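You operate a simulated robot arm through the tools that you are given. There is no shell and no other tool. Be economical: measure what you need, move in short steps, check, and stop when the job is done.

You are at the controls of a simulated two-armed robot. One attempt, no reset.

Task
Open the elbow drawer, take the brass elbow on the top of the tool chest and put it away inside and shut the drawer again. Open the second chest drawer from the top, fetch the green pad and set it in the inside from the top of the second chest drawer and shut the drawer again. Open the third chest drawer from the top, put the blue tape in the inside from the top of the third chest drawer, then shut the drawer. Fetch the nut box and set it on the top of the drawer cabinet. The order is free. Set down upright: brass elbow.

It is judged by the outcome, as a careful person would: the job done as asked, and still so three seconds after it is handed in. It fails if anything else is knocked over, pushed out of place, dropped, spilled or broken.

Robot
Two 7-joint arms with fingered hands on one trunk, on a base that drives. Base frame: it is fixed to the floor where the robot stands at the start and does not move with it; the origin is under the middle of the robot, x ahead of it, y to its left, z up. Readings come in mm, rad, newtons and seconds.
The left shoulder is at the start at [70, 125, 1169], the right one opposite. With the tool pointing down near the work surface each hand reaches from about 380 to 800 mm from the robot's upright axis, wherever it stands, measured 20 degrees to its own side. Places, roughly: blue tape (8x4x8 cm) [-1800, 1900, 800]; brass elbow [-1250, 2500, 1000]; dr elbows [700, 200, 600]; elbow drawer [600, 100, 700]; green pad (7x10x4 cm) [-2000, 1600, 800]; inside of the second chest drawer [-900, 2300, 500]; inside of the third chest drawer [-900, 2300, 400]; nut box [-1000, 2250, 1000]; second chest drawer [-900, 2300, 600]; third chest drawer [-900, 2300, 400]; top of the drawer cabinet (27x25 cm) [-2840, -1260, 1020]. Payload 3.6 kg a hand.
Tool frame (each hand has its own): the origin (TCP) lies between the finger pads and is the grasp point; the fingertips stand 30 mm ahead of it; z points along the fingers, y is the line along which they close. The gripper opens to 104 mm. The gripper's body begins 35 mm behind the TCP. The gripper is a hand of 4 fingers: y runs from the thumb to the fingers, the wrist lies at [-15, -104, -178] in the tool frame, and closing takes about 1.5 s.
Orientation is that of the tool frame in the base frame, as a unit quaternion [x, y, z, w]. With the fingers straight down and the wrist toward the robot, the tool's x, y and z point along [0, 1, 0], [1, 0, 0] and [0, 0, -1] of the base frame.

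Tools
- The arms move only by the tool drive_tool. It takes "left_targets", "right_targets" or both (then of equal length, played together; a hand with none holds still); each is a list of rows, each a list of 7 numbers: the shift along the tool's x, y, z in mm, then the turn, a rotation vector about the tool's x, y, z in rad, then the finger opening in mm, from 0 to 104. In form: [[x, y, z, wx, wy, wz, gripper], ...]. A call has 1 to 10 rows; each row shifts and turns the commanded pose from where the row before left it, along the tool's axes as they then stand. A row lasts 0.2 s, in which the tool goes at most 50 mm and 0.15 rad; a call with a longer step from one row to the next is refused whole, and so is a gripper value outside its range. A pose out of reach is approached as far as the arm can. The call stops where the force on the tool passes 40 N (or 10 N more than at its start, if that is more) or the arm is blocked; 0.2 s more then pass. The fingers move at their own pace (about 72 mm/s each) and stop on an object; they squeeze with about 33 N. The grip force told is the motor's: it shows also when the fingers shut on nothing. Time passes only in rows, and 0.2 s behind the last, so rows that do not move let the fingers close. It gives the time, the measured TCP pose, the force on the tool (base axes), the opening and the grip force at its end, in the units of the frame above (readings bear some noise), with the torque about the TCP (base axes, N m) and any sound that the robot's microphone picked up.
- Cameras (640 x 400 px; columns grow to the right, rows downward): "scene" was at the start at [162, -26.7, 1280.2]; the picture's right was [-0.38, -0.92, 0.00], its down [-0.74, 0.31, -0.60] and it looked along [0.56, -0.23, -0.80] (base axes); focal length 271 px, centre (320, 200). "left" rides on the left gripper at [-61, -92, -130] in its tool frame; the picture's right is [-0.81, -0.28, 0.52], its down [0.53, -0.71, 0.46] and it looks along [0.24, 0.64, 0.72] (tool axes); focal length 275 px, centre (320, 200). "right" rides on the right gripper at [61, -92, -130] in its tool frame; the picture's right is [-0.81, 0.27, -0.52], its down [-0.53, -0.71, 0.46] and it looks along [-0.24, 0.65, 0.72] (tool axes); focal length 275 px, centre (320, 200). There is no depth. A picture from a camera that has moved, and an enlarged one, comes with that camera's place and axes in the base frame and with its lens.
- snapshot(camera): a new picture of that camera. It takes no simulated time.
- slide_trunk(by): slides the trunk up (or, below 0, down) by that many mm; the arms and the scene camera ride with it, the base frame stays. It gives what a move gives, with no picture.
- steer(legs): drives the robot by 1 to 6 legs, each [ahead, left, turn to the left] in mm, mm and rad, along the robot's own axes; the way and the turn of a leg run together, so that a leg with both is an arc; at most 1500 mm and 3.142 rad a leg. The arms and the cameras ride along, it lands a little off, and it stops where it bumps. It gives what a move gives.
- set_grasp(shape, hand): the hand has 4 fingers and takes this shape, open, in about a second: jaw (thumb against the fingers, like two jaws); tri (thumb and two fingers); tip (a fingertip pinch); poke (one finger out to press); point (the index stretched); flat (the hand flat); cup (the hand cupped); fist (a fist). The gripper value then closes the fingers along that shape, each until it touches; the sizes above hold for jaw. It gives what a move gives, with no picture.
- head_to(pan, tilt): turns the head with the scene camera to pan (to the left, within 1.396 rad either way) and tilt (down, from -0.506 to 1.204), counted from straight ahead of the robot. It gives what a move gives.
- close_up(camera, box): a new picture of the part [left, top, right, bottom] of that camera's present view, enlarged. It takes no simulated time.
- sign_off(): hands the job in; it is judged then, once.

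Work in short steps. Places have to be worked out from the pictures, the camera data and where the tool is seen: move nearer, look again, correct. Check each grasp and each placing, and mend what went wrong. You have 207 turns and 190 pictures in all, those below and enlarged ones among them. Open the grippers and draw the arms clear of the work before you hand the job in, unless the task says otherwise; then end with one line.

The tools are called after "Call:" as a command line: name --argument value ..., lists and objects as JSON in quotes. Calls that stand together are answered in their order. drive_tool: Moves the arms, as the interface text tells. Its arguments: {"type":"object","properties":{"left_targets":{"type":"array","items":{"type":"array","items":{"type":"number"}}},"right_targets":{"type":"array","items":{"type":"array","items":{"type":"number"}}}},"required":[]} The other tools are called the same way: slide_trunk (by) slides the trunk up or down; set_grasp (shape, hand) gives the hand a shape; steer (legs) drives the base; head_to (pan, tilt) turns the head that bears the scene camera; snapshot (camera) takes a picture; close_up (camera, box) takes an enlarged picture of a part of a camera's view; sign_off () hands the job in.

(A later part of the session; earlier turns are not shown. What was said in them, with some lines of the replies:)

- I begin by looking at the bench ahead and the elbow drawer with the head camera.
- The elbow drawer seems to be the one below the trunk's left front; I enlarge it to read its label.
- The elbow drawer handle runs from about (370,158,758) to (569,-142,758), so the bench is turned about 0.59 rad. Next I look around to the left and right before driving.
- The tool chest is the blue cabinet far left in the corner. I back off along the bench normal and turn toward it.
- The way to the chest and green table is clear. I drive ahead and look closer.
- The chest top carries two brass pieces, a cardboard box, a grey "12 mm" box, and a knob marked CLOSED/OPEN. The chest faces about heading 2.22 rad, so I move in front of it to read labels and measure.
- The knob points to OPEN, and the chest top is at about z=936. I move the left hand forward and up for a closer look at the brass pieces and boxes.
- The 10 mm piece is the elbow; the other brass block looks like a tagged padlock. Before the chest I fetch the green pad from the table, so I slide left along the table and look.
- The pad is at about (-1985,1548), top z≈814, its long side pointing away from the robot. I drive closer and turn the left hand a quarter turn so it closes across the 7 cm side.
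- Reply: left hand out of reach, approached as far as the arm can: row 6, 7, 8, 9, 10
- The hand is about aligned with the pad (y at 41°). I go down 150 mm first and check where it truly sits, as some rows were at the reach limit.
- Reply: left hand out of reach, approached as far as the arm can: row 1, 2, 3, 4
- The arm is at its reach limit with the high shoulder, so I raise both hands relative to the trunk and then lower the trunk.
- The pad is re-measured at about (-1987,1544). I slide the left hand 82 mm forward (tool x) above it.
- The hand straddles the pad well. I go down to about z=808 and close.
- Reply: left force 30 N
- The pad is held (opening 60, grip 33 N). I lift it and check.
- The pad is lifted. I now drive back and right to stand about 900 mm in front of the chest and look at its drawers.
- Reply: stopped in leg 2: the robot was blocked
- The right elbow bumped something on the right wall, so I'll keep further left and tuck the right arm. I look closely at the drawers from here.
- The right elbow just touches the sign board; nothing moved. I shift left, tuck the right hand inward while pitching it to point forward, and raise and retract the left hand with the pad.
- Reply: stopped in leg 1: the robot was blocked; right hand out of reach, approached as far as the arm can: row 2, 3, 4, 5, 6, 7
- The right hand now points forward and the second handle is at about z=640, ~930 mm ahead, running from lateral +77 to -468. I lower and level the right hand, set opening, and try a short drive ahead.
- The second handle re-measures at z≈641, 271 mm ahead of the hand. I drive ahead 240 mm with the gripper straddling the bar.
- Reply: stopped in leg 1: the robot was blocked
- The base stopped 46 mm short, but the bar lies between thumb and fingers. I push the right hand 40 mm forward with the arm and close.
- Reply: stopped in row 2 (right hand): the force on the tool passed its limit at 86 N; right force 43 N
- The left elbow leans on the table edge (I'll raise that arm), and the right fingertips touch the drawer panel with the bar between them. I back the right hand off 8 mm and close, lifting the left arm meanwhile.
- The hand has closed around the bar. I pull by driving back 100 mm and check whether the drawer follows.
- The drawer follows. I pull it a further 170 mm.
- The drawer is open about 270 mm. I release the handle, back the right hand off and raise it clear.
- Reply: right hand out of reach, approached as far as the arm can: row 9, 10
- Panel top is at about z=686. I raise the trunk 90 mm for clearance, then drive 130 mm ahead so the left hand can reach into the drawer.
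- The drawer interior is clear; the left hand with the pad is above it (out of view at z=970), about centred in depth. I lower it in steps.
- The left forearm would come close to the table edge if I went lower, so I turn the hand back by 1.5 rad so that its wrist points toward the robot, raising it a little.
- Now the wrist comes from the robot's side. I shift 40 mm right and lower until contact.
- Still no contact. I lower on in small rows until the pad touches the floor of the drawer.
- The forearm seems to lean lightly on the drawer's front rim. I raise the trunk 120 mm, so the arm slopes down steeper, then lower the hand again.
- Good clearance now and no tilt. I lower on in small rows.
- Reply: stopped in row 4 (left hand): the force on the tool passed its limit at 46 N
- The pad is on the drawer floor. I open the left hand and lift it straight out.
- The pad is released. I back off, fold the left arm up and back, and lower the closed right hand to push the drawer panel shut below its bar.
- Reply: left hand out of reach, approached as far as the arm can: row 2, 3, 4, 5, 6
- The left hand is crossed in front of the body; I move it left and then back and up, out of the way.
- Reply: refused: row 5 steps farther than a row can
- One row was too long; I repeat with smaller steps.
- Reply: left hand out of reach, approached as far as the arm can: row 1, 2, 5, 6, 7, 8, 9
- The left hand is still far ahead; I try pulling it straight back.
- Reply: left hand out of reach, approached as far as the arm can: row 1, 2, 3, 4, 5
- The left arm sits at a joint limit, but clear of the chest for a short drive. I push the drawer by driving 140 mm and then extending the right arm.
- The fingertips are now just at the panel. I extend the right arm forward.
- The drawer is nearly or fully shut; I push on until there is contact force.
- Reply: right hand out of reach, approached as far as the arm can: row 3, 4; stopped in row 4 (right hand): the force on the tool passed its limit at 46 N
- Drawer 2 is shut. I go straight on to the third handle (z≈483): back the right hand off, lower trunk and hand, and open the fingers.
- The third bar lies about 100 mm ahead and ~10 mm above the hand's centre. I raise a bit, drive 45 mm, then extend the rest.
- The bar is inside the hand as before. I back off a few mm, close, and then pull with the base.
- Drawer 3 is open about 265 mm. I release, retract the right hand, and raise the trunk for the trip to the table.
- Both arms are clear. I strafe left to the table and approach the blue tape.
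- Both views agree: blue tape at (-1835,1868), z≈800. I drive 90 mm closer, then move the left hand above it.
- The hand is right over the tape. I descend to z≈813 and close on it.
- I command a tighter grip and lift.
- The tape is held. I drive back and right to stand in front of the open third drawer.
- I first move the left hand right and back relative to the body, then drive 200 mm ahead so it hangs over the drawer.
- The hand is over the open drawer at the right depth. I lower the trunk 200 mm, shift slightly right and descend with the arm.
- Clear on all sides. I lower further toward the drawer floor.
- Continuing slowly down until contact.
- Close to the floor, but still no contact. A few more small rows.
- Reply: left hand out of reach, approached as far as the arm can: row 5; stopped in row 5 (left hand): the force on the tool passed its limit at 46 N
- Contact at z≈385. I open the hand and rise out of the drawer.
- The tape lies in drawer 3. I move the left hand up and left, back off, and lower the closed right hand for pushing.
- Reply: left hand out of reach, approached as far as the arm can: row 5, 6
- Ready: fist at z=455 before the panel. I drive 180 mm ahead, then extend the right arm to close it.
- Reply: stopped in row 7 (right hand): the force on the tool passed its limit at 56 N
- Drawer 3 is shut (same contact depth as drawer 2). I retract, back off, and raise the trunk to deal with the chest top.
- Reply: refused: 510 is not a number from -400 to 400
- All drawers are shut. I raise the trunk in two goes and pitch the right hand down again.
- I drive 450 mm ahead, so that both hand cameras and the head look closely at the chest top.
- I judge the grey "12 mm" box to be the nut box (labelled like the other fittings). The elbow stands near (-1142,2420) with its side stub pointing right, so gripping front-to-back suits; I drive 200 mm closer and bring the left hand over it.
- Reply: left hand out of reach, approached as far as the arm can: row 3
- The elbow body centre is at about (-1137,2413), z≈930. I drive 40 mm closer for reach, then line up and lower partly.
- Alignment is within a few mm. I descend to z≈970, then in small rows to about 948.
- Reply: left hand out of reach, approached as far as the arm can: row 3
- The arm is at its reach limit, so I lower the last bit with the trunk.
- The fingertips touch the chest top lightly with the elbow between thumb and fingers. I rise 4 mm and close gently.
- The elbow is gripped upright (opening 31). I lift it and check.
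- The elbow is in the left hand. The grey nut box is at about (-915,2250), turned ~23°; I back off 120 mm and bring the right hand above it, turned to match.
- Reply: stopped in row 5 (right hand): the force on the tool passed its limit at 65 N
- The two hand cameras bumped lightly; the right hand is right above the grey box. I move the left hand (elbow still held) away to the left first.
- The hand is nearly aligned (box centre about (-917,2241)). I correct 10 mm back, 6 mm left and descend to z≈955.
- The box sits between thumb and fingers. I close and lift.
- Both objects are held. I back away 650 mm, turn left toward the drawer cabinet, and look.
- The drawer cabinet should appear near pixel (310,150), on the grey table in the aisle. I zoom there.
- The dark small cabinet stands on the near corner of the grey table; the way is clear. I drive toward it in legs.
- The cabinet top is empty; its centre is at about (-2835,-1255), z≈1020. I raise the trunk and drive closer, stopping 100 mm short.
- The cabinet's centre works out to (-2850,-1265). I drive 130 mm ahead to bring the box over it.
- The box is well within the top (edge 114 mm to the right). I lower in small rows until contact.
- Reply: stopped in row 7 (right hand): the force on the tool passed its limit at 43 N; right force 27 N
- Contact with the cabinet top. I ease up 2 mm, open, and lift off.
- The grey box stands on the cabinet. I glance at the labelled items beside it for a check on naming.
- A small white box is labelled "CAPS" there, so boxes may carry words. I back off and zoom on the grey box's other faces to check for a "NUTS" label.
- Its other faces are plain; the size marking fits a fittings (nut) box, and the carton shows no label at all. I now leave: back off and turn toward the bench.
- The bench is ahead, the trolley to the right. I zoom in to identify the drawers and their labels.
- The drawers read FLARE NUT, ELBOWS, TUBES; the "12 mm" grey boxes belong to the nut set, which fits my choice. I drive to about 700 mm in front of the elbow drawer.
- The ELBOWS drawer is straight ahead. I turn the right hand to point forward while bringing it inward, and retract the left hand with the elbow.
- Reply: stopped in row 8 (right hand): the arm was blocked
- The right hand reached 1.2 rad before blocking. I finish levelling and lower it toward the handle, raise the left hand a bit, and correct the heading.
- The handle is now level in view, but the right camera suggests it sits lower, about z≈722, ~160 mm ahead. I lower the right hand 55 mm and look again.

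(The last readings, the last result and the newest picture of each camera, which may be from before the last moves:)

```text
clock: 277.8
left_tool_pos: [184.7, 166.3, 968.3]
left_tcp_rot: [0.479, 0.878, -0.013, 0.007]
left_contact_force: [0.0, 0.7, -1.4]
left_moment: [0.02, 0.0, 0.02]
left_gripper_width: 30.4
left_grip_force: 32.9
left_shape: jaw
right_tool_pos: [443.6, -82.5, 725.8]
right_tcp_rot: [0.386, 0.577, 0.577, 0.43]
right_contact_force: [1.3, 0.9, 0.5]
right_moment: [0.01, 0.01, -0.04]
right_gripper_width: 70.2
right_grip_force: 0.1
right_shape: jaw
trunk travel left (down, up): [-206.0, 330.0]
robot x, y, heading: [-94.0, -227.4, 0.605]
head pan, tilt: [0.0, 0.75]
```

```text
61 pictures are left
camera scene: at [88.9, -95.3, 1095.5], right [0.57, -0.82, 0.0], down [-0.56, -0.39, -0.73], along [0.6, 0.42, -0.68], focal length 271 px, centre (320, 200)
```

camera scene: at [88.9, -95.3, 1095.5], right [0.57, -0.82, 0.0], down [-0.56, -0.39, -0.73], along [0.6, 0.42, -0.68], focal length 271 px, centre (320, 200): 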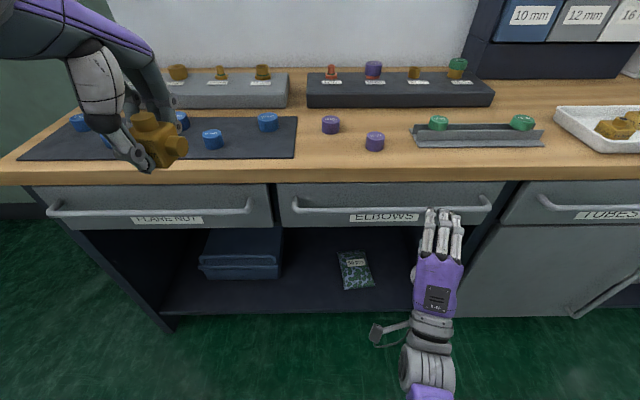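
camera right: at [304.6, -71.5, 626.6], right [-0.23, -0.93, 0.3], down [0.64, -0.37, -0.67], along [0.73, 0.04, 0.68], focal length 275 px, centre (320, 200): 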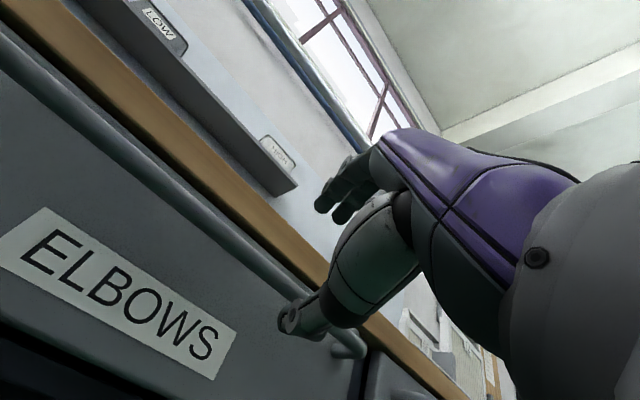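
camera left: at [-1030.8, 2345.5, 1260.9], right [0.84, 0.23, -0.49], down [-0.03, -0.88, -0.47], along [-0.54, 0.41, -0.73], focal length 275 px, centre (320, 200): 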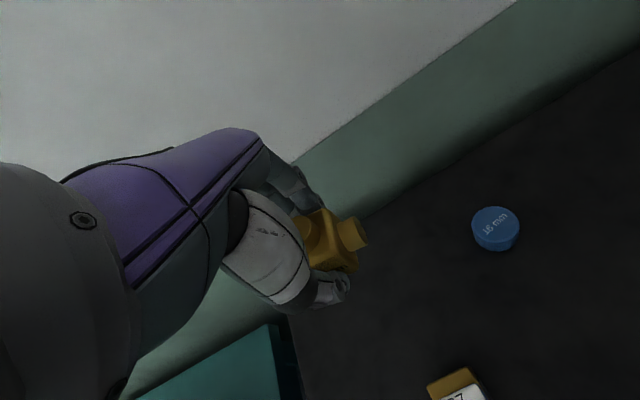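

The bar is now about 80 mm ahead and a few mm above the hand centre. I raise 6 mm, drive 45 mm, and extend until the fingertips touch.

Call:
drive_tool --right_targets '[[0, 6, 0, 0, 0, 0, 70]]'

Call:
steer --legs '[[45, 0, 0]]'

Call:
drive_tool --right_targets '[[0, 0, 12, 0, 0, 0, 70], [0, 0, 12, 0, 0, 0, 70], [0, 0, 10, 0, 0, 0, 70], [0, 0, 10, 0, 0, 0, 70]]'

Call:
snapshot --camera "right"

Call:
close_up --camera "scene" --box '[340, 170, 540, 330]'

```text
clock: 278.2
left_tool_pos: [183.3, 165.9, 967.6]
left_tcp_rot: [0.479, 0.878, -0.013, 0.007]
left_contact_force: [-0.2, 0.9, -1.0]
left_moment: [0.01, 0.01, 0.01]
left_gripper_width: 30.8
left_grip_force: 33.0
left_shape: jaw
right_tool_pos: [444.5, -82.4, 731.3]
right_tcp_rot: [0.386, 0.577, 0.577, 0.429]
right_contact_force: [0.2, -0.8, -0.3]
right_moment: [0.05, 0.0, 0.0]
right_gripper_width: 70.4
right_grip_force: 0.0
right_shape: jaw
trunk travel left (down, up): [-206.0, 330.0]
robot x, y, heading: [-98.7, -227.1, 0.604]
head pan, tilt: [0.0, 0.75]
```

```text
clock: 279.1
left_tool_pos: [220.1, 191.8, 966.6]
left_tcp_rot: [0.48, 0.877, -0.014, 0.007]
left_contact_force: [-0.2, 0.1, -2.4]
left_moment: [0.0, 0.03, -0.04]
left_gripper_width: 30.7
left_grip_force: 32.7
left_shape: jaw
right_tool_pos: [478.8, -57.2, 730.7]
right_tcp_rot: [0.386, 0.577, 0.577, 0.431]
right_contact_force: [0.1, 0.0, -0.2]
right_moment: [0.02, 0.01, 0.01]
right_gripper_width: 70.4
right_grip_force: 0.1
right_shape: jaw
trunk travel left (down, up): [-206.0, 330.0]
robot x, y, heading: [-60.4, -199.1, 0.604]
head pan, tilt: [0.0, 0.75]
```

```text
clock: 280.0
left_tool_pos: [217.8, 190.2, 968.5]
left_tcp_rot: [0.48, 0.877, -0.014, 0.007]
left_contact_force: [1.3, -0.1, -3.0]
left_moment: [0.03, 0.04, 0.0]
left_gripper_width: 30.5
left_grip_force: 33.5
left_shape: jaw
right_tool_pos: [509.9, -47.4, 733.1]
right_tcp_rot: [0.384, 0.575, 0.58, 0.43]
right_contact_force: [-20.7, -8.4, -3.7]
right_moment: [0.36, -0.96, 0.21]
right_gripper_width: 69.8
right_grip_force: 0.0
right_shape: jaw
trunk travel left (down, up): [-206.0, 330.0]
robot x, y, heading: [-59.0, -204.0, 0.605]
head pan, tilt: [0.0, 0.75]
stopped in row 4 (right hand): the force on the tool passed its limit at 47 N (the readings are from after the stop); the commanded pose is now the measured one
```

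```text
60 pictures are left
camera right: at [372.5, -36.5, 632.5], right [-0.23, -0.93, 0.29], down [0.65, -0.37, -0.67], along [0.73, 0.03, 0.69], focal length 275 px, centre (320, 200)
```

right: 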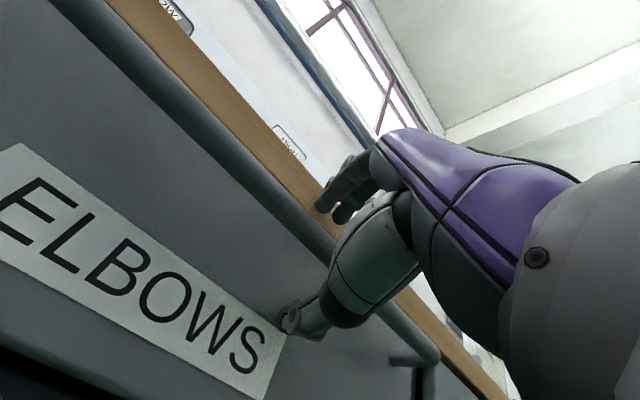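

```text
2.50 times, centred on (440, 250) of scene
camera zoom: at [123.2, -71.5, 1095.8], right [0.57, -0.82, 0.0], down [-0.56, -0.39, -0.73], along [0.6, 0.42, -0.68], focal length 677 px, centre (20, 75)
```

zoom: 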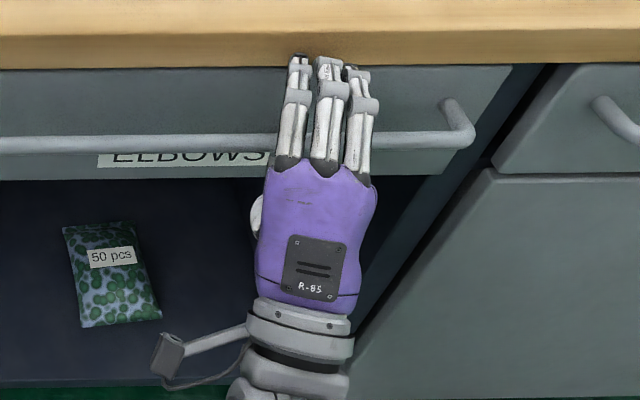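

The bar lies between fingers and thumb. I back off slightly, close, and pull with the base.

Call:
drive_tool --right_targets '[[0, -4, -8, 0, 0, 0, 70], [0, 0, 0, 0, 0, 0, 0], [0, 0, 0, 0, 0, 0, 0], [0, 0, 0, 0, 0, 0, 0], [0, 0, 0, 0, 0, 0, 0], [0, 0, 0, 0, 0, 0, 0], [0, 0, 0, 0, 0, 0, 0]]'

Call:
steer --legs '[[-80, 0, 0]]'

Call:
snapshot --camera "scene"

```text
clock: 281.6
left_tool_pos: [220.1, 191.5, 966.9]
left_tcp_rot: [0.48, 0.877, -0.013, 0.007]
left_contact_force: [-0.9, 0.6, -2.0]
left_moment: [-0.02, 0.03, 0.0]
left_gripper_width: 30.6
left_grip_force: 33.2
left_shape: jaw
right_tool_pos: [506.9, -49.2, 727.0]
right_tcp_rot: [0.386, 0.577, 0.578, 0.429]
right_contact_force: [2.8, 2.3, -5.4]
right_moment: [-0.04, -0.05, 0.0]
right_gripper_width: 1.1
right_grip_force: 32.8
right_shape: jaw
trunk travel left (down, up): [-206.0, 330.0]
robot x, y, heading: [-57.4, -197.7, 0.609]
head pan, tilt: [0.0, 0.75]
```

```text
clock: 282.7
left_tool_pos: [153.2, 145.5, 969.3]
left_tcp_rot: [0.479, 0.878, -0.013, 0.006]
left_contact_force: [-0.1, 0.1, -1.5]
left_moment: [0.03, -0.04, 0.0]
left_gripper_width: 30.5
left_grip_force: 32.9
left_shape: jaw
right_tool_pos: [438.9, -94.9, 726.0]
right_tcp_rot: [0.386, 0.577, 0.578, 0.429]
right_contact_force: [1.9, -2.4, -11.1]
right_moment: [-0.06, -0.01, 0.02]
right_gripper_width: 1.8
right_grip_force: 32.8
right_shape: jaw
trunk travel left (down, up): [-206.0, 330.0]
robot x, y, heading: [-128.0, -247.5, 0.604]
head pan, tilt: [0.0, 0.75]
```

```text
58 pictures are left
camera scene: at [58.7, -116.9, 1095.6], right [0.57, -0.82, 0.0], down [-0.56, -0.39, -0.73], along [0.6, 0.42, -0.68], focal length 271 px, centre (320, 200)
```

scene: 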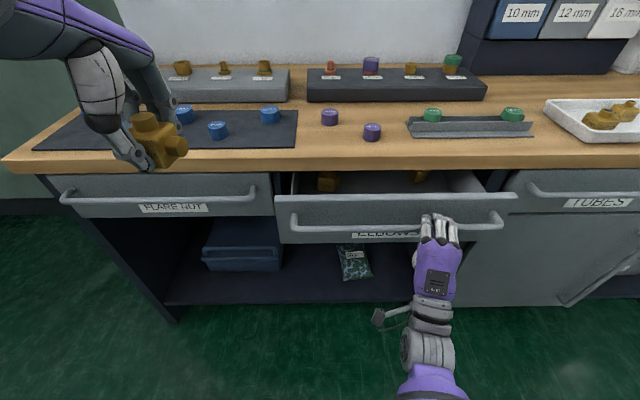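

The drawer opens and shows elbows inside. I pull another 150 mm.

Call:
steer --legs '[[-150, 0, 0]]'

Call:
snapshot --camera "scene"

```text
clock: 284.1
left_tool_pos: [32.1, 61.8, 968.0]
left_tcp_rot: [0.479, 0.878, -0.013, 0.007]
left_contact_force: [-0.5, -0.2, -2.2]
left_moment: [0.02, 0.01, 0.04]
left_gripper_width: 30.7
left_grip_force: 32.5
left_shape: jaw
right_tool_pos: [317.0, -177.3, 727.1]
right_tcp_rot: [0.385, 0.577, 0.579, 0.429]
right_contact_force: [1.9, -0.9, -6.8]
right_moment: [0.01, -0.05, 0.02]
right_gripper_width: 1.6
right_grip_force: 33.1
right_shape: jaw
trunk travel left (down, up): [-206.0, 330.0]
robot x, y, heading: [-246.0, -332.9, 0.604]
head pan, tilt: [0.0, 0.75]
```

```text
57 pictures are left
camera scene: at [-63.1, -200.6, 1095.6], right [0.57, -0.82, 0.0], down [-0.56, -0.39, -0.73], along [0.6, 0.42, -0.68], focal length 271 px, centre (320, 200)
```

scene: 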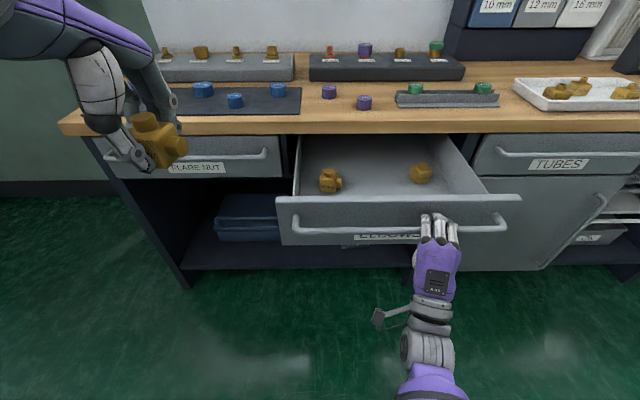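

The drawer is open ~225 mm with two elbows at back left and right; there is free room between and in front of them, near (392,-54). I release the handle and lift the right hand clear.

Call:
drive_tool --right_targets '[[0, 0, 0, 0, 0, 0, 80], [0, 0, 0, 0, 0, 0, 80], [0, 0, 0, 0, 0, 0, 80], [0, 0, 0, 0, 0, 0, 80], [0, 0, -30, 0, 0, 0, 80], [0, 0, -40, 0, 0, 0, 80], [-10, 40, 0, 0, 0, 0, 80], [-20, 40, 0, 0, 0, 0, 80], [-20, 40, 0, 0, 0, 0, 80], [-20, 30, 0, 0, 0, 0, 80]]'

Call:
close_up --camera "scene" --box '[260, 110, 540, 270]'

```text
clock: 286.3
left_tool_pos: [30.6, 61.2, 968.1]
left_tcp_rot: [0.479, 0.878, -0.013, 0.007]
left_contact_force: [-0.4, 0.0, -2.4]
left_moment: [-0.02, 0.01, 0.0]
left_gripper_width: 30.7
left_grip_force: 33.2
left_shape: jaw
right_tool_pos: [264.5, -263.2, 877.1]
right_tcp_rot: [0.385, 0.579, 0.579, 0.426]
right_contact_force: [-0.8, 0.8, 0.7]
right_moment: [0.02, 0.03, 0.02]
right_gripper_width: 80.0
right_grip_force: 0.1
right_shape: jaw
trunk travel left (down, up): [-206.0, 330.0]
robot x, y, heading: [-249.8, -330.4, 0.613]
head pan, tilt: [0.0, 0.75]
```

```text
2.29 times, centred on (400, 190) of scene
camera zoom: at [-63.4, -200.4, 1095.6], right [0.57, -0.82, 0.0], down [-0.56, -0.39, -0.73], along [0.6, 0.42, -0.68], focal length 619 px, centre (137, 223)
```

zoom: 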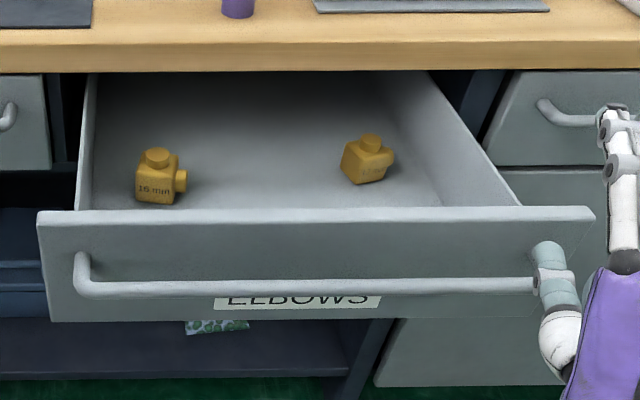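

I shift the base right and ahead by 110 mm each, then carry the elbow over the free spot between the two others.

Call:
steer --legs '[[0, -110, 0], [110, 0, 0]]'

Call:
drive_tool --left_targets '[[-35, 20, 0, 0, 0, 0, 15], [-35, 20, 0, 0, 0, 0, 15], [-35, 20, 0, 0, 0, 0, 15], [-35, 20, 0, 0, 0, 0, 15], [-35, 20, 0, 0, 0, 0, 15], [-11, 22, 0, 0, 0, 0, 15]]'

Call:
snapshot --camera "scene"

Call:
snapshot --camera "left"

```text
clock: 288.7
left_tool_pos: [184.6, 36.1, 967.0]
left_tcp_rot: [0.48, 0.877, -0.015, 0.006]
left_contact_force: [0.9, -0.3, -1.3]
left_moment: [0.01, 0.01, 0.0]
left_gripper_width: 30.6
left_grip_force: 33.2
left_shape: jaw
right_tool_pos: [418.2, -289.1, 877.9]
right_tcp_rot: [0.386, 0.577, 0.578, 0.429]
right_contact_force: [0.1, 0.9, -0.9]
right_moment: [0.01, -0.01, 0.01]
right_gripper_width: 80.0
right_grip_force: 0.0
right_shape: jaw
trunk travel left (down, up): [-206.0, 330.0]
robot x, y, heading: [-92.2, -358.9, 0.602]
head pan, tilt: [0.0, 0.75]
```

```text
clock: 290.1
left_tool_pos: [388.4, -54.3, 969.5]
left_tcp_rot: [0.48, 0.877, -0.012, 0.006]
left_contact_force: [-0.7, 0.5, -2.3]
left_moment: [0.0, 0.02, 0.01]
left_gripper_width: 30.8
left_grip_force: 33.1
left_shape: jaw
right_tool_pos: [418.7, -289.0, 877.8]
right_tcp_rot: [0.386, 0.577, 0.578, 0.429]
right_contact_force: [-0.1, -0.1, 0.2]
right_moment: [0.02, -0.01, 0.03]
right_gripper_width: 79.8
right_grip_force: 0.0
right_shape: jaw
trunk travel left (down, up): [-206.0, 330.0]
robot x, y, heading: [-95.4, -361.2, 0.605]
head pan, tilt: [0.0, 0.75]
```

```text
55 pictures are left
camera scene: at [89.5, -226.6, 1095.6], right [0.57, -0.82, 0.0], down [-0.56, -0.39, -0.73], along [0.6, 0.42, -0.68], focal length 271 px, centre (320, 200)
```

scene: 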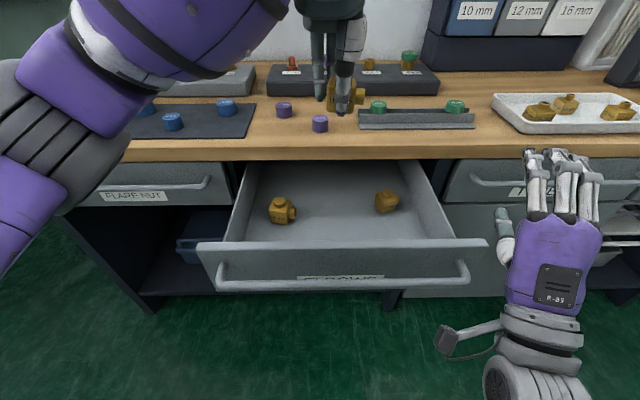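

```text
54 pictures are left
camera left: at [344.5, -152.7, 1102.2], right [0.2, -0.85, -0.49], down [-0.89, 0.05, -0.45], along [0.41, 0.53, -0.74], focal length 275 px, centre (320, 200)
```

left: 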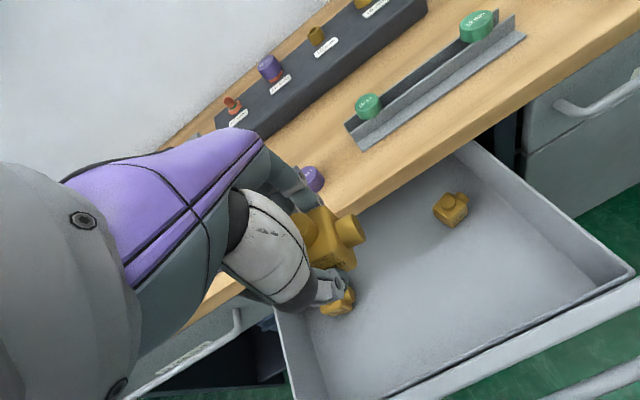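

The spot below is free. I raise the trunk 130 mm first to keep the forearm clear of the drawer front, then lower the elbow.

Call:
slide_trunk --by 130

Call:
drive_tool --left_targets '[[0, 0, 40, 0.03, 0, 0, 15], [0, 0, 40, 0, 0, 0, 15], [0, 0, 40, 0, 0, 0, 15], [0, 0, 40, 0, 0, 0, 15], [0, 0, 40, 0, 0, 0, 15], [0, 0, 40, 0, 0, 0, 15], [0, 0, 40, 0, 0, 0, 15]]'

Call:
snapshot --camera "scene"

Call:
snapshot --camera "left"

```text
clock: 291.6
left_tool_pos: [387.0, -55.1, 1100.0]
left_tcp_rot: [0.48, 0.877, -0.015, 0.006]
left_contact_force: [-0.6, -0.1, -2.7]
left_moment: [0.01, 0.01, 0.01]
left_gripper_width: 30.6
left_grip_force: 33.3
left_shape: jaw
right_tool_pos: [418.1, -290.6, 1010.1]
right_tcp_rot: [0.385, 0.576, 0.58, 0.429]
right_contact_force: [-0.1, -0.2, -0.3]
right_moment: [0.0, 0.0, 0.0]
right_gripper_width: 80.2
right_grip_force: 0.0
right_shape: jaw
trunk travel left (down, up): [-336.0, 200.0]
robot x, y, heading: [-98.9, -358.7, 0.606]
head pan, tilt: [0.0, 0.75]
```

```text
clock: 293.2
left_tool_pos: [382.6, -67.9, 819.6]
left_tcp_rot: [0.479, 0.877, -0.027, 0.0]
left_contact_force: [-0.2, -0.7, -2.0]
left_moment: [0.04, 0.04, 0.0]
left_gripper_width: 30.3
left_grip_force: 33.4
left_shape: jaw
right_tool_pos: [418.0, -289.6, 1009.0]
right_tcp_rot: [0.384, 0.575, 0.58, 0.431]
right_contact_force: [0.1, -0.5, 0.0]
right_moment: [0.01, 0.0, 0.0]
right_gripper_width: 79.9
right_grip_force: 0.1
right_shape: jaw
trunk travel left (down, up): [-336.0, 200.0]
robot x, y, heading: [-97.4, -356.6, 0.605]
head pan, tilt: [0.0, 0.75]
```

```text
53 pictures are left
camera scene: at [62.2, -245.6, 1226.3], right [0.57, -0.82, 0.0], down [-0.56, -0.39, -0.73], along [0.6, 0.42, -0.68], focal length 271 px, centre (320, 200)
```

scene: 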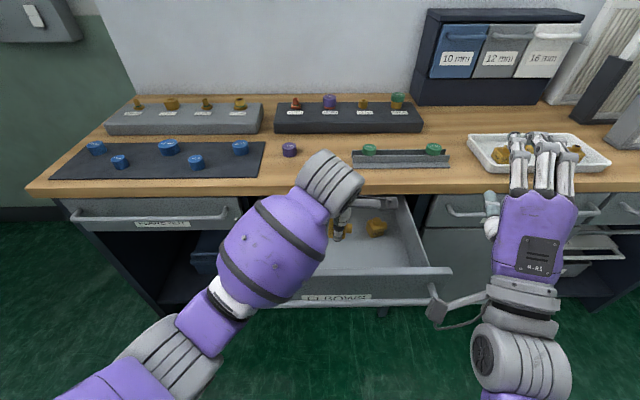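

```text
52 pictures are left
camera left: at [343.0, -164.2, 955.5], right [0.19, -0.85, -0.48], down [-0.9, 0.04, -0.43], along [0.39, 0.52, -0.76], focal length 275 px, centre (320, 200)
```

left: 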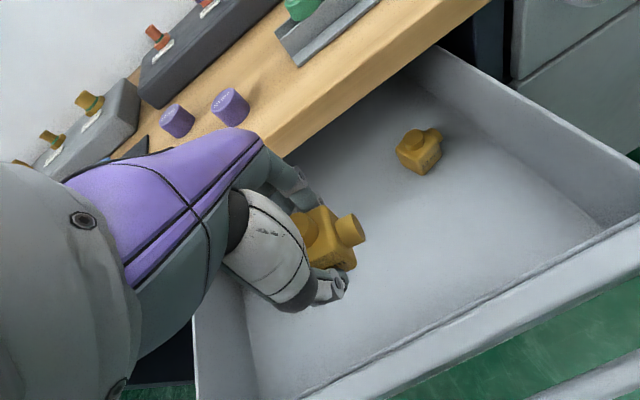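

Going well; I correct the small tilt and lower another 100 mm.

Call:
drive_tool --left_targets '[[0, 8, 30, -0.055, 0, 0, 15], [0, 0, 30, 0, 0, 0, 15], [0, 0, 20, 0, 0, 0, 15], [0, 0, 20, 0, 0, 0, 15]]'

Call:
snapshot --camera "scene"

Call:
snapshot --camera "left"

```text
clock: 294.2
left_tool_pos: [389.5, -65.7, 719.6]
left_tcp_rot: [0.48, 0.877, -0.003, 0.012]
left_contact_force: [0.0, -0.2, -2.5]
left_moment: [0.03, -0.01, 0.01]
left_gripper_width: 30.6
left_grip_force: 32.9
left_shape: jaw
right_tool_pos: [419.1, -289.4, 1009.4]
right_tcp_rot: [0.384, 0.576, 0.58, 0.429]
right_contact_force: [0.2, 0.3, -0.3]
right_moment: [0.03, -0.02, -0.02]
right_gripper_width: 79.6
right_grip_force: 0.0
right_shape: jaw
trunk travel left (down, up): [-336.0, 200.0]
robot x, y, heading: [-101.1, -359.6, 0.606]
head pan, tilt: [0.0, 0.75]
```

```text
51 pictures are left
camera scene: at [62.2, -245.5, 1226.3], right [0.57, -0.82, 0.0], down [-0.56, -0.39, -0.73], along [0.6, 0.42, -0.68], focal length 271 px, centre (320, 200)
```

scene: 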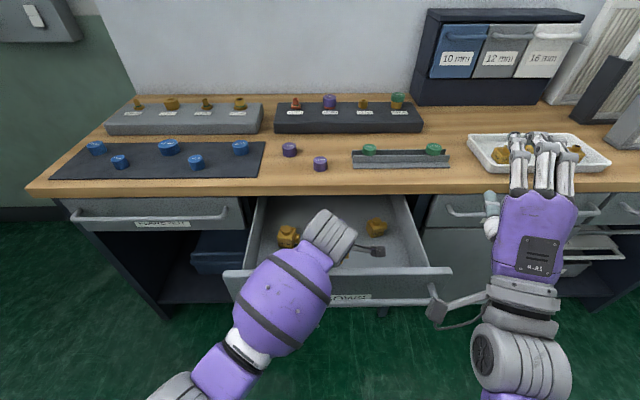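

```text
50 pictures are left
camera left: at [343.2, -165.4, 850.7], right [0.22, -0.84, -0.5], down [-0.88, 0.06, -0.47], along [0.42, 0.54, -0.73], focal length 275 px, centre (320, 200)
```

left: 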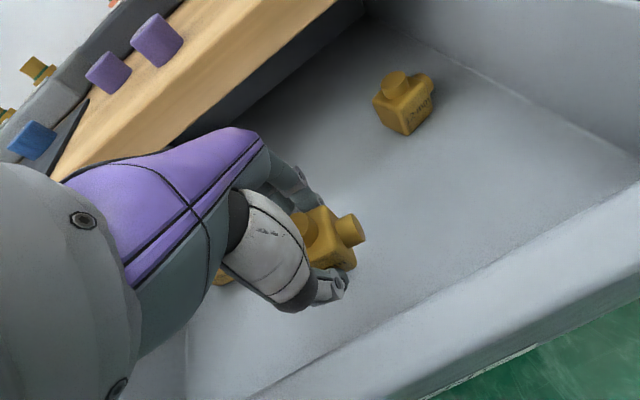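

Still free. I lower slowly until the elbow touches the drawer floor.

Call:
drive_tool --left_targets '[[0, 0, 15, 0, 0, 0, 15], [0, 0, 12, 0, 0, 0, 15], [0, 0, 8, 0, 0, 0, 15], [0, 0, 6, 0, 0, 0, 15], [0, 0, 5, 0, 0, 0, 15], [0, 0, 5, 0, 0, 0, 15], [0, 0, 5, 0, 0, 0, 15], [0, 0, 5, 0, 0, 0, 15], [0, 0, 5, 0, 0, 0, 15], [0, 0, 5, 0, 0, 0, 15]]'

Call:
snapshot --camera "left"

```text
clock: 296.0
left_tool_pos: [395.5, -64.7, 673.6]
left_tcp_rot: [0.479, 0.878, 0.007, 0.022]
left_contact_force: [-1.4, 1.6, 12.5]
left_moment: [-0.02, 0.16, 0.04]
left_gripper_width: 32.1
left_grip_force: 32.8
left_shape: jaw
right_tool_pos: [419.8, -288.7, 1009.6]
right_tcp_rot: [0.384, 0.575, 0.58, 0.43]
right_contact_force: [1.0, 0.2, 0.0]
right_moment: [0.0, -0.01, -0.04]
right_gripper_width: 79.9
right_grip_force: 0.1
right_shape: jaw
trunk travel left (down, up): [-336.0, 200.0]
robot x, y, heading: [-97.2, -358.6, 0.605]
head pan, tilt: [0.0, 0.75]
stopped in row 8 (left hand): the force on the tool passed its limit at 44 N (the readings are from after the stop); the commanded pose is now the measured one
```

```text
49 pictures are left
camera left: at [346.7, -165.0, 801.3], right [0.23, -0.83, -0.5], down [-0.87, 0.06, -0.49], along [0.44, 0.55, -0.71], focal length 275 px, centre (320, 200)
```

left: 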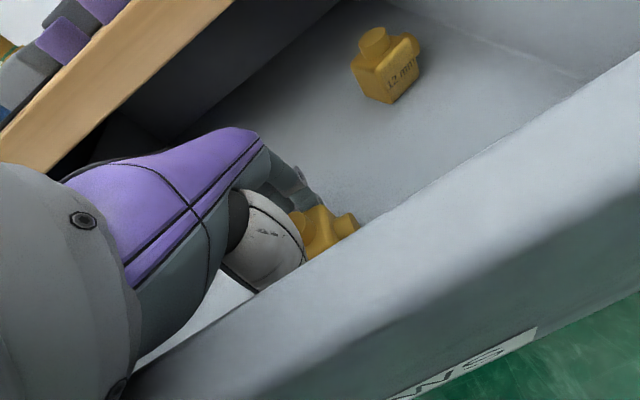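

The elbow touches the floor at TCP z≈674. I ease 1 mm and open slowly, then rise straight up.

Call:
drive_tool --left_targets '[[0, 0, -1, 0, 0, 0, 34], [0, 0, 0, 0, 0, 0, 38], [0, 0, 0, 0, 0, 0, 50], [0, 0, 0, 0, 0, 0, 70], [0, 0, 0, 0, 0, 0, 70]]'

Call:
snapshot --camera "left"

```text
clock: 297.2
left_tool_pos: [394.3, -66.1, 673.0]
left_tcp_rot: [0.479, 0.877, 0.005, 0.02]
left_contact_force: [-0.5, -0.8, 15.9]
left_moment: [-0.5, 0.68, 0.05]
left_gripper_width: 71.1
left_grip_force: 0.0
left_shape: jaw
right_tool_pos: [417.8, -290.4, 1009.7]
right_tcp_rot: [0.384, 0.575, 0.581, 0.43]
right_contact_force: [0.3, 0.6, 0.4]
right_moment: [-0.04, -0.01, 0.01]
right_gripper_width: 79.7
right_grip_force: 0.0
right_shape: jaw
trunk travel left (down, up): [-336.0, 200.0]
robot x, y, heading: [-98.6, -358.1, 0.605]
head pan, tilt: [0.0, 0.75]
```

```text
48 pictures are left
camera left: at [345.4, -166.8, 801.5], right [0.23, -0.84, -0.5], down [-0.87, 0.06, -0.49], along [0.44, 0.55, -0.71], focal length 275 px, centre (320, 200)
```

left: 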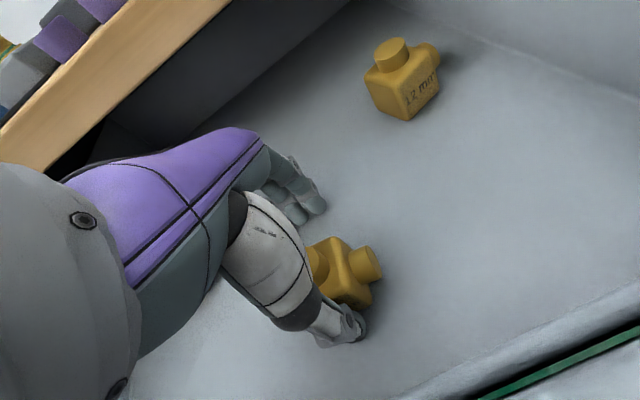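

The elbow is released and seems to stand. I rise straight up and check.

Call:
drive_tool --left_targets '[[0, 0, -15, 0, 0, 0, 75], [0, 0, -25, 0, 0, 0, 75], [0, 0, -40, 0, 0, 0, 75], [0, 0, -45, 0, 0, 0, 75], [0, 0, -45, 0, 0, 0, 75], [0, 0, -45, 0, 0, 0, 75]]'

Call:
snapshot --camera "left"

Call:
snapshot --camera "scene"

```text
clock: 298.6
left_tool_pos: [387.1, -63.6, 887.7]
left_tcp_rot: [0.479, 0.877, 0.004, 0.019]
left_contact_force: [0.0, -0.1, 0.6]
left_moment: [0.0, 0.01, 0.01]
left_gripper_width: 74.9
left_grip_force: 0.1
left_shape: jaw
right_tool_pos: [418.0, -290.2, 1010.2]
right_tcp_rot: [0.385, 0.575, 0.58, 0.43]
right_contact_force: [-0.2, 0.5, 0.4]
right_moment: [-0.01, 0.0, 0.03]
right_gripper_width: 80.0
right_grip_force: 0.1
right_shape: jaw
trunk travel left (down, up): [-336.0, 200.0]
robot x, y, heading: [-101.2, -357.6, 0.608]
head pan, tilt: [0.0, 0.75]
```

```text
47 pictures are left
camera left: at [338.0, -164.1, 1016.9], right [0.23, -0.84, -0.5], down [-0.87, 0.06, -0.49], along [0.44, 0.55, -0.72], focal length 275 px, centre (320, 200)
```

left: 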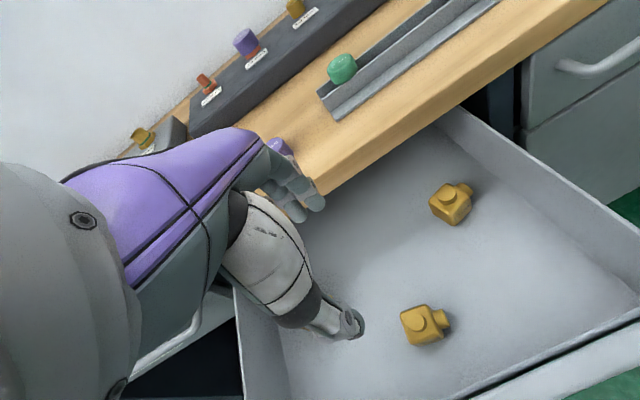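

```text
46 pictures are left
camera scene: at [61.9, -245.6, 1226.3], right [0.57, -0.82, 0.0], down [-0.56, -0.39, -0.73], along [0.6, 0.42, -0.68], focal length 271 px, centre (320, 200)
```

scene: 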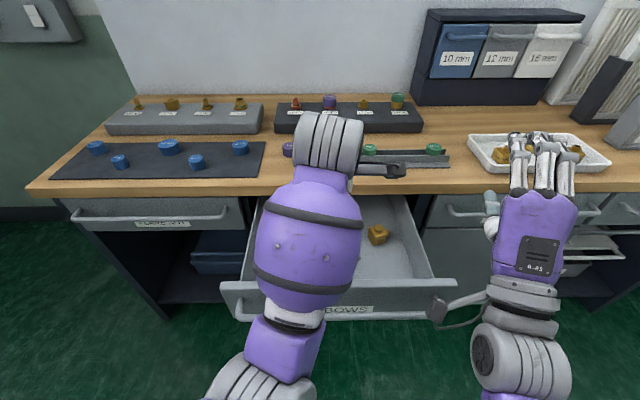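

The elbow stands in the drawer near the other one. I zoom to verify it is upright.

Call:
close_up --camera "left" --box '[360, 150, 520, 370]'

```text
1.82 times, centred on (440, 260) of left
camera zoom: at [338.0, -164.1, 1016.9], right [0.23, -0.84, -0.5], down [-0.87, 0.06, -0.49], along [0.44, 0.55, -0.72], focal length 500 px, centre (102, 91)
```

zoom: 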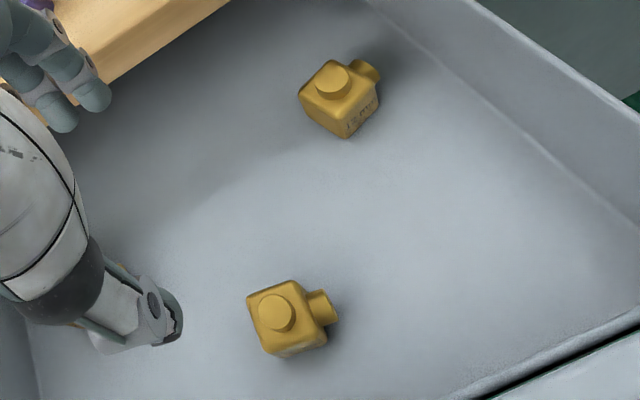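

The elbow is upright. I lift the left hand away, back off and shift left, and lower the closed right hand to push the panel below its bar.

Call:
drive_tool --left_targets '[[0, 0, -40, 0, 0, 0, 100], [0, 0, -40, 0, 0, 0, 104], [35, -10, -20, 0, 0, 0, 104], [35, -15, -10, 0, 0, 0, 104], [35, -15, -10, 0, 0, 0, 104], [35, -15, -10, 0, 0, 0, 104]]'

Call:
steer --legs '[[-250, 0, 0], [0, 130, 0]]'

Call:
slide_trunk --by -180

Call:
drive_tool --right_targets '[[0, -35, 0, 0, 0, 0, 40], [0, -35, 0, 0, 0, 0, 0], [0, -35, 0, 0, 0, 0, 0], [0, -28, 0, 0, 0, 0, 0], [0, 0, 0, 0, 0, 0, 0]]'

Call:
snapshot --camera "scene"

```text
clock: 300.0
left_tool_pos: [293.0, 45.6, 973.9]
left_tcp_rot: [0.479, 0.878, 0.006, 0.019]
left_contact_force: [-0.3, -0.1, -0.8]
left_moment: [-0.01, -0.01, 0.01]
left_gripper_width: 103.8
left_grip_force: 0.0
left_shape: jaw
left hand out of reach, approached as far as the arm can: row 4, 5, 6
right_tool_pos: [419.0, -289.3, 1010.3]
right_tcp_rot: [0.384, 0.575, 0.58, 0.431]
right_contact_force: [0.8, 0.1, -0.7]
right_moment: [0.0, -0.01, -0.01]
right_gripper_width: 80.2
right_grip_force: 0.0
right_shape: jaw
trunk travel left (down, up): [-336.0, 200.0]
robot x, y, heading: [-95.4, -357.6, 0.605]
head pan, tilt: [0.0, 0.75]
```

```text
clock: 303.2
left_tool_pos: [18.4, 11.9, 972.1]
left_tcp_rot: [0.48, 0.877, 0.005, 0.02]
left_contact_force: [0.6, 0.2, 0.1]
left_moment: [0.0, -0.02, 0.0]
left_gripper_width: 103.7
left_grip_force: 0.0
left_shape: jaw
right_tool_pos: [142.7, -321.9, 1010.2]
right_tcp_rot: [0.385, 0.575, 0.58, 0.43]
right_contact_force: [1.3, 1.2, 0.4]
right_moment: [0.02, 0.01, -0.01]
right_gripper_width: 80.0
right_grip_force: 0.0
right_shape: jaw
trunk travel left (down, up): [-336.0, 200.0]
robot x, y, heading: [-372.1, -389.1, 0.606]
head pan, tilt: [0.0, 0.75]
```

```text
clock: 305.2
left_tool_pos: [30.5, 19.9, 723.5]
left_tcp_rot: [0.479, 0.876, -0.058, -0.013]
left_contact_force: [-0.6, -0.3, -0.8]
left_moment: [-0.04, 0.02, -0.02]
left_gripper_width: 103.7
left_grip_force: 0.0
left_shape: jaw
right_tool_pos: [142.4, -323.4, 829.5]
right_tcp_rot: [0.386, 0.575, 0.58, 0.43]
right_contact_force: [-0.3, -0.3, 0.5]
right_moment: [-0.01, -0.02, -0.01]
right_gripper_width: 79.8
right_grip_force: 0.1
right_shape: jaw
trunk travel left (down, up): [-156.0, 380.0]
robot x, y, heading: [-371.7, -390.8, 0.601]
head pan, tilt: [0.0, 0.75]
```

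```text
clock: 306.4
left_tool_pos: [28.9, 20.2, 724.5]
left_tcp_rot: [0.478, 0.876, -0.058, -0.013]
left_contact_force: [0.8, -0.3, -0.5]
left_moment: [-0.02, 0.0, 0.04]
left_gripper_width: 103.6
left_grip_force: 0.1
left_shape: jaw
right_tool_pos: [151.6, -325.9, 696.0]
right_tcp_rot: [0.386, 0.575, 0.579, 0.43]
right_contact_force: [0.0, -0.1, 0.2]
right_moment: [0.0, 0.02, -0.03]
right_gripper_width: 0.3
right_grip_force: 33.1
right_shape: jaw
trunk travel left (down, up): [-156.0, 380.0]
robot x, y, heading: [-370.7, -392.7, 0.602]
head pan, tilt: [0.0, 0.75]
```

```text
44 pictures are left
camera scene: at [-171.0, -249.3, 1039.1], right [0.57, -0.82, 0.0], down [-0.56, -0.39, -0.73], along [0.6, 0.42, -0.68], focal length 271 px, centre (320, 200)
```

scene: 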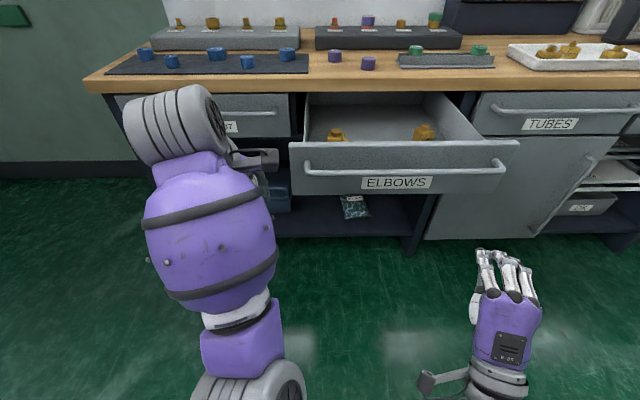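

The right fist is at z=696 below the bar line. I move the left hand further left and up so it clears the drawer, then push.

Call:
drive_tool --left_targets '[[35, 0, -20, 0, 0, 0, 104], [35, 0, -20, 0, 0, 0, 104], [35, 0, -20, 0, 0, 0, 104], [35, 0, -20, 0, 0, 0, 104]]' --right_targets '[[20, 0, 0, 0, 0, 0, 0], [20, 0, 0, 0, 0, 0, 0], [20, 0, 0, 0, 0, 0, 0], [0, 0, 0, 0, 0, 0, 0]]'

Call:
steer --legs '[[230, 0, 0]]'

Call:
snapshot --camera "scene"

```text
clock: 307.4
left_tool_pos: [-25.0, 154.9, 776.9]
left_tcp_rot: [0.48, 0.875, -0.058, -0.013]
left_contact_force: [-0.5, 0.4, 0.0]
left_moment: [0.0, -0.01, -0.02]
left_gripper_width: 103.9
left_grip_force: 0.1
left_shape: jaw
left hand out of reach, approached as far as the arm can: row 1, 2, 3
right_tool_pos: [133.5, -271.3, 696.4]
right_tcp_rot: [0.367, 0.579, 0.581, 0.439]
right_contact_force: [0.7, 1.2, -0.6]
right_moment: [-0.01, 0.0, 0.01]
right_gripper_width: 0.0
right_grip_force: 32.8
right_shape: jaw
trunk travel left (down, up): [-156.0, 380.0]
robot x, y, heading: [-370.8, -389.5, 0.603]
head pan, tilt: [0.0, 0.75]
```

```text
clock: 309.1
left_tool_pos: [169.4, 286.4, 777.5]
left_tcp_rot: [0.48, 0.875, -0.058, -0.013]
left_contact_force: [-0.1, 0.2, 0.5]
left_moment: [0.03, 0.02, 0.0]
left_gripper_width: 103.7
left_grip_force: 0.2
left_shape: jaw
right_tool_pos: [328.1, -140.0, 697.6]
right_tcp_rot: [0.37, 0.577, 0.581, 0.439]
right_contact_force: [0.0, -0.2, -0.7]
right_moment: [-0.01, -0.02, 0.01]
right_gripper_width: 0.0
right_grip_force: 33.2
right_shape: jaw
trunk travel left (down, up): [-156.0, 380.0]
robot x, y, heading: [-173.5, -256.6, 0.601]
head pan, tilt: [0.0, 0.75]
```

```text
43 pictures are left
camera scene: at [23.3, -116.7, 1039.0], right [0.57, -0.82, 0.0], down [-0.56, -0.39, -0.73], along [0.6, 0.41, -0.68], focal length 271 px, centre (320, 200)
```

scene: 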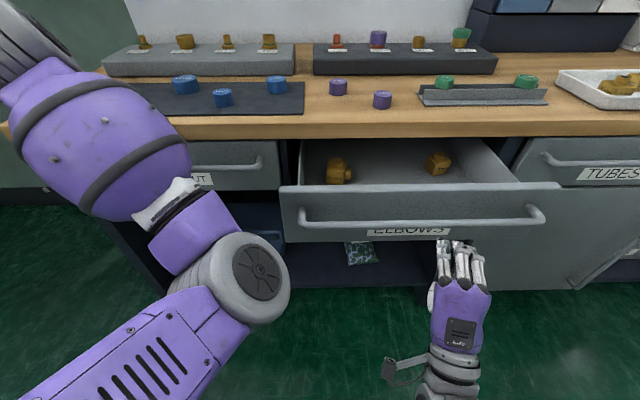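

The drawer had slid in a bit (panel about 60 mm ahead of the fist). I extend only the right arm to push it closed, since the left hand is near the bench.

Call:
drive_tool --right_targets '[[0, 0, 30, 0, 0, 0, 0], [0, 0, 30, 0, 0, 0, 0], [0, 0, 30, 0, 0, 0, 0], [0, 0, 30, 0, 0, 0, 0], [0, 0, 25, 0, 0, 0, 0]]'

Call:
snapshot --camera "scene"

```text
clock: 310.3
left_tool_pos: [169.1, 285.8, 777.0]
left_tcp_rot: [0.479, 0.876, -0.057, -0.013]
left_contact_force: [-0.1, 0.4, -0.3]
left_moment: [-0.03, 0.01, -0.03]
left_gripper_width: 103.8
left_grip_force: 0.1
left_shape: jaw
right_tool_pos: [464.2, -88.9, 707.9]
right_tcp_rot: [0.37, 0.575, 0.583, 0.439]
right_contact_force: [0.1, 0.2, -0.5]
right_moment: [0.02, -0.02, -0.02]
right_gripper_width: 0.1
right_grip_force: 32.4
right_shape: jaw
trunk travel left (down, up): [-156.0, 380.0]
robot x, y, heading: [-175.5, -254.1, 0.597]
head pan, tilt: [0.0, 0.75]
```

```text
42 pictures are left
camera scene: at [23.2, -116.9, 1039.2], right [0.56, -0.83, 0.0], down [-0.56, -0.39, -0.73], along [0.6, 0.41, -0.68], focal length 271 px, centre (320, 200)
```

scene: 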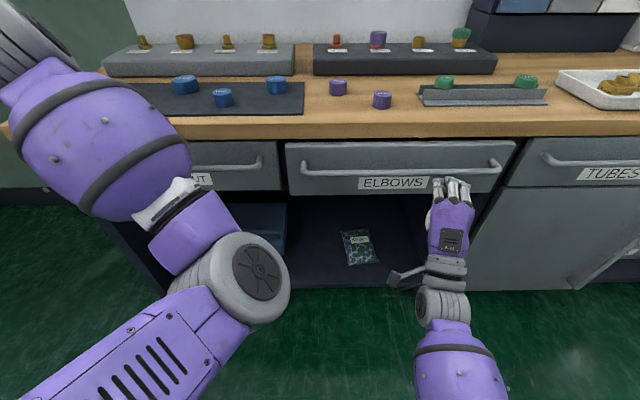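

Nearly shut. I push on gently until resistance.

Call:
drive_tool --right_targets '[[0, -5, 15, 0, 0, 0, 0], [0, -5, 15, 0, 0, 0, 0], [0, 0, 12, 0, 0, 0, 0], [0, 0, 12, 0, 0, 0, 0], [0, 0, 12, 0, 0, 0, 0]]'

Call:
close_up --camera "scene" --box '[180, 100, 640, 300]'

```text
clock: 311.5
left_tool_pos: [170.7, 286.4, 778.5]
left_tcp_rot: [0.48, 0.875, -0.057, -0.012]
left_contact_force: [0.7, -0.3, 0.0]
left_moment: [0.0, -0.02, 0.01]
left_gripper_width: 103.7
left_grip_force: 0.1
left_shape: jaw
right_tool_pos: [521.5, -70.3, 692.8]
right_tcp_rot: [0.372, 0.58, 0.578, 0.437]
right_contact_force: [-12.8, -7.3, -9.3]
right_moment: [0.24, -0.3, -0.14]
right_gripper_width: 0.0
right_grip_force: 33.4
right_shape: jaw
trunk travel left (down, up): [-156.0, 380.0]
robot x, y, heading: [-180.0, -255.7, 0.602]
head pan, tilt: [0.0, 0.75]
stopped in row 5 (right hand): the force on the tool passed its limit at 47 N (the readings are from after the stop); the commanded pose is now the measured one
```

```text
1.39 times, centred on (410, 200) of scene
camera zoom: at [22.4, -117.6, 1039.1], right [0.56, -0.83, 0.0], down [-0.56, -0.38, -0.73], along [0.6, 0.41, -0.68], focal length 377 px, centre (195, 200)
```

zoom: 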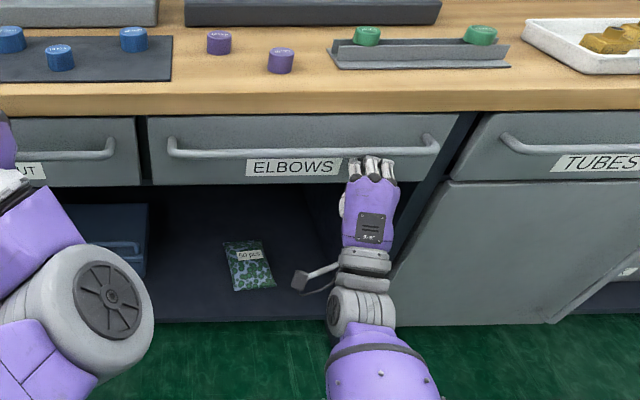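

The elbow drawer is shut flush with its neighbours. I open and withdraw the right hand and back off.

Call:
drive_tool --right_targets '[[0, 0, -30, 0, 0, 0, 20], [0, 0, -40, 0, 0, 0, 60], [0, 0, -40, 0, 0, 0, 104], [0, 0, -40, 0, 0, 0, 104]]'

Call:
steer --legs '[[-200, 0, 0]]'

Call:
snapshot --camera "scene"

```text
clock: 312.5
left_tool_pos: [170.3, 285.6, 777.8]
left_tcp_rot: [0.48, 0.875, -0.058, -0.014]
left_contact_force: [-1.3, 0.1, 0.8]
left_moment: [0.01, 0.0, -0.01]
left_gripper_width: 103.8
left_grip_force: 0.0
left_shape: jaw
right_tool_pos: [380.4, -120.8, 689.0]
right_tcp_rot: [0.372, 0.578, 0.58, 0.438]
right_contact_force: [-0.6, -0.7, 0.0]
right_moment: [0.0, -0.05, 0.01]
right_gripper_width: 102.0
right_grip_force: 0.1
right_shape: jaw
trunk travel left (down, up): [-156.0, 380.0]
robot x, y, heading: [-178.1, -256.7, 0.601]
head pan, tilt: [0.0, 0.75]
```

```text
clock: 314.1
left_tool_pos: [4.0, 176.7, 776.6]
left_tcp_rot: [0.478, 0.876, -0.057, -0.013]
left_contact_force: [0.4, -0.8, -0.5]
left_moment: [0.02, 0.01, 0.0]
left_gripper_width: 103.4
left_grip_force: 0.0
left_shape: jaw
right_tool_pos: [217.7, -229.0, 688.5]
right_tcp_rot: [0.371, 0.579, 0.58, 0.437]
right_contact_force: [-0.5, -0.1, -0.3]
right_moment: [-0.02, 0.0, 0.0]
right_gripper_width: 103.7
right_grip_force: 0.0
right_shape: jaw
trunk travel left (down, up): [-156.0, 380.0]
robot x, y, heading: [-338.8, -369.3, 0.602]
head pan, tilt: [0.0, 0.75]
```

```text
40 pictures are left
camera scene: at [-140.9, -228.4, 1039.2], right [0.57, -0.82, 0.0], down [-0.56, -0.39, -0.73], along [0.6, 0.42, -0.68], focal length 271 px, centre (320, 200)
```

scene: 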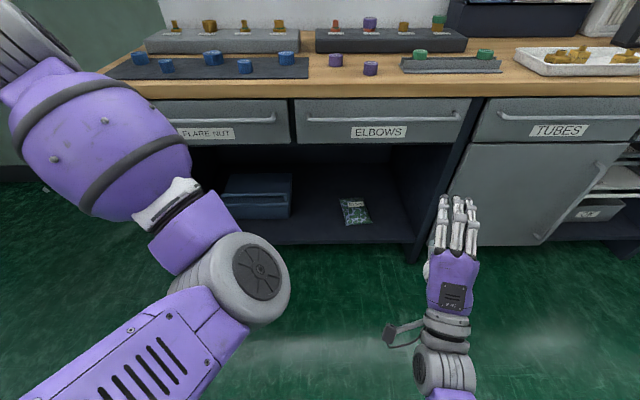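

All four parts are done, the drawers look shut, and both hands are open and clear. I hand the job in.

Call:
sign_off

```text
The job is handed in.
```

The job is handed in: the elbow is upright in the ELBOWS drawer, the green pad is in the second chest drawer, and the blue tape is in the third. The grey "12 mm" box is on the drawer cabinet. I pushed all three drawers shut, but I did not reopen the ELBOWS drawer to check that the elbow still stands after closing. No box is labelled as nuts, so I took the grey "12 mm" one to be the nut box.
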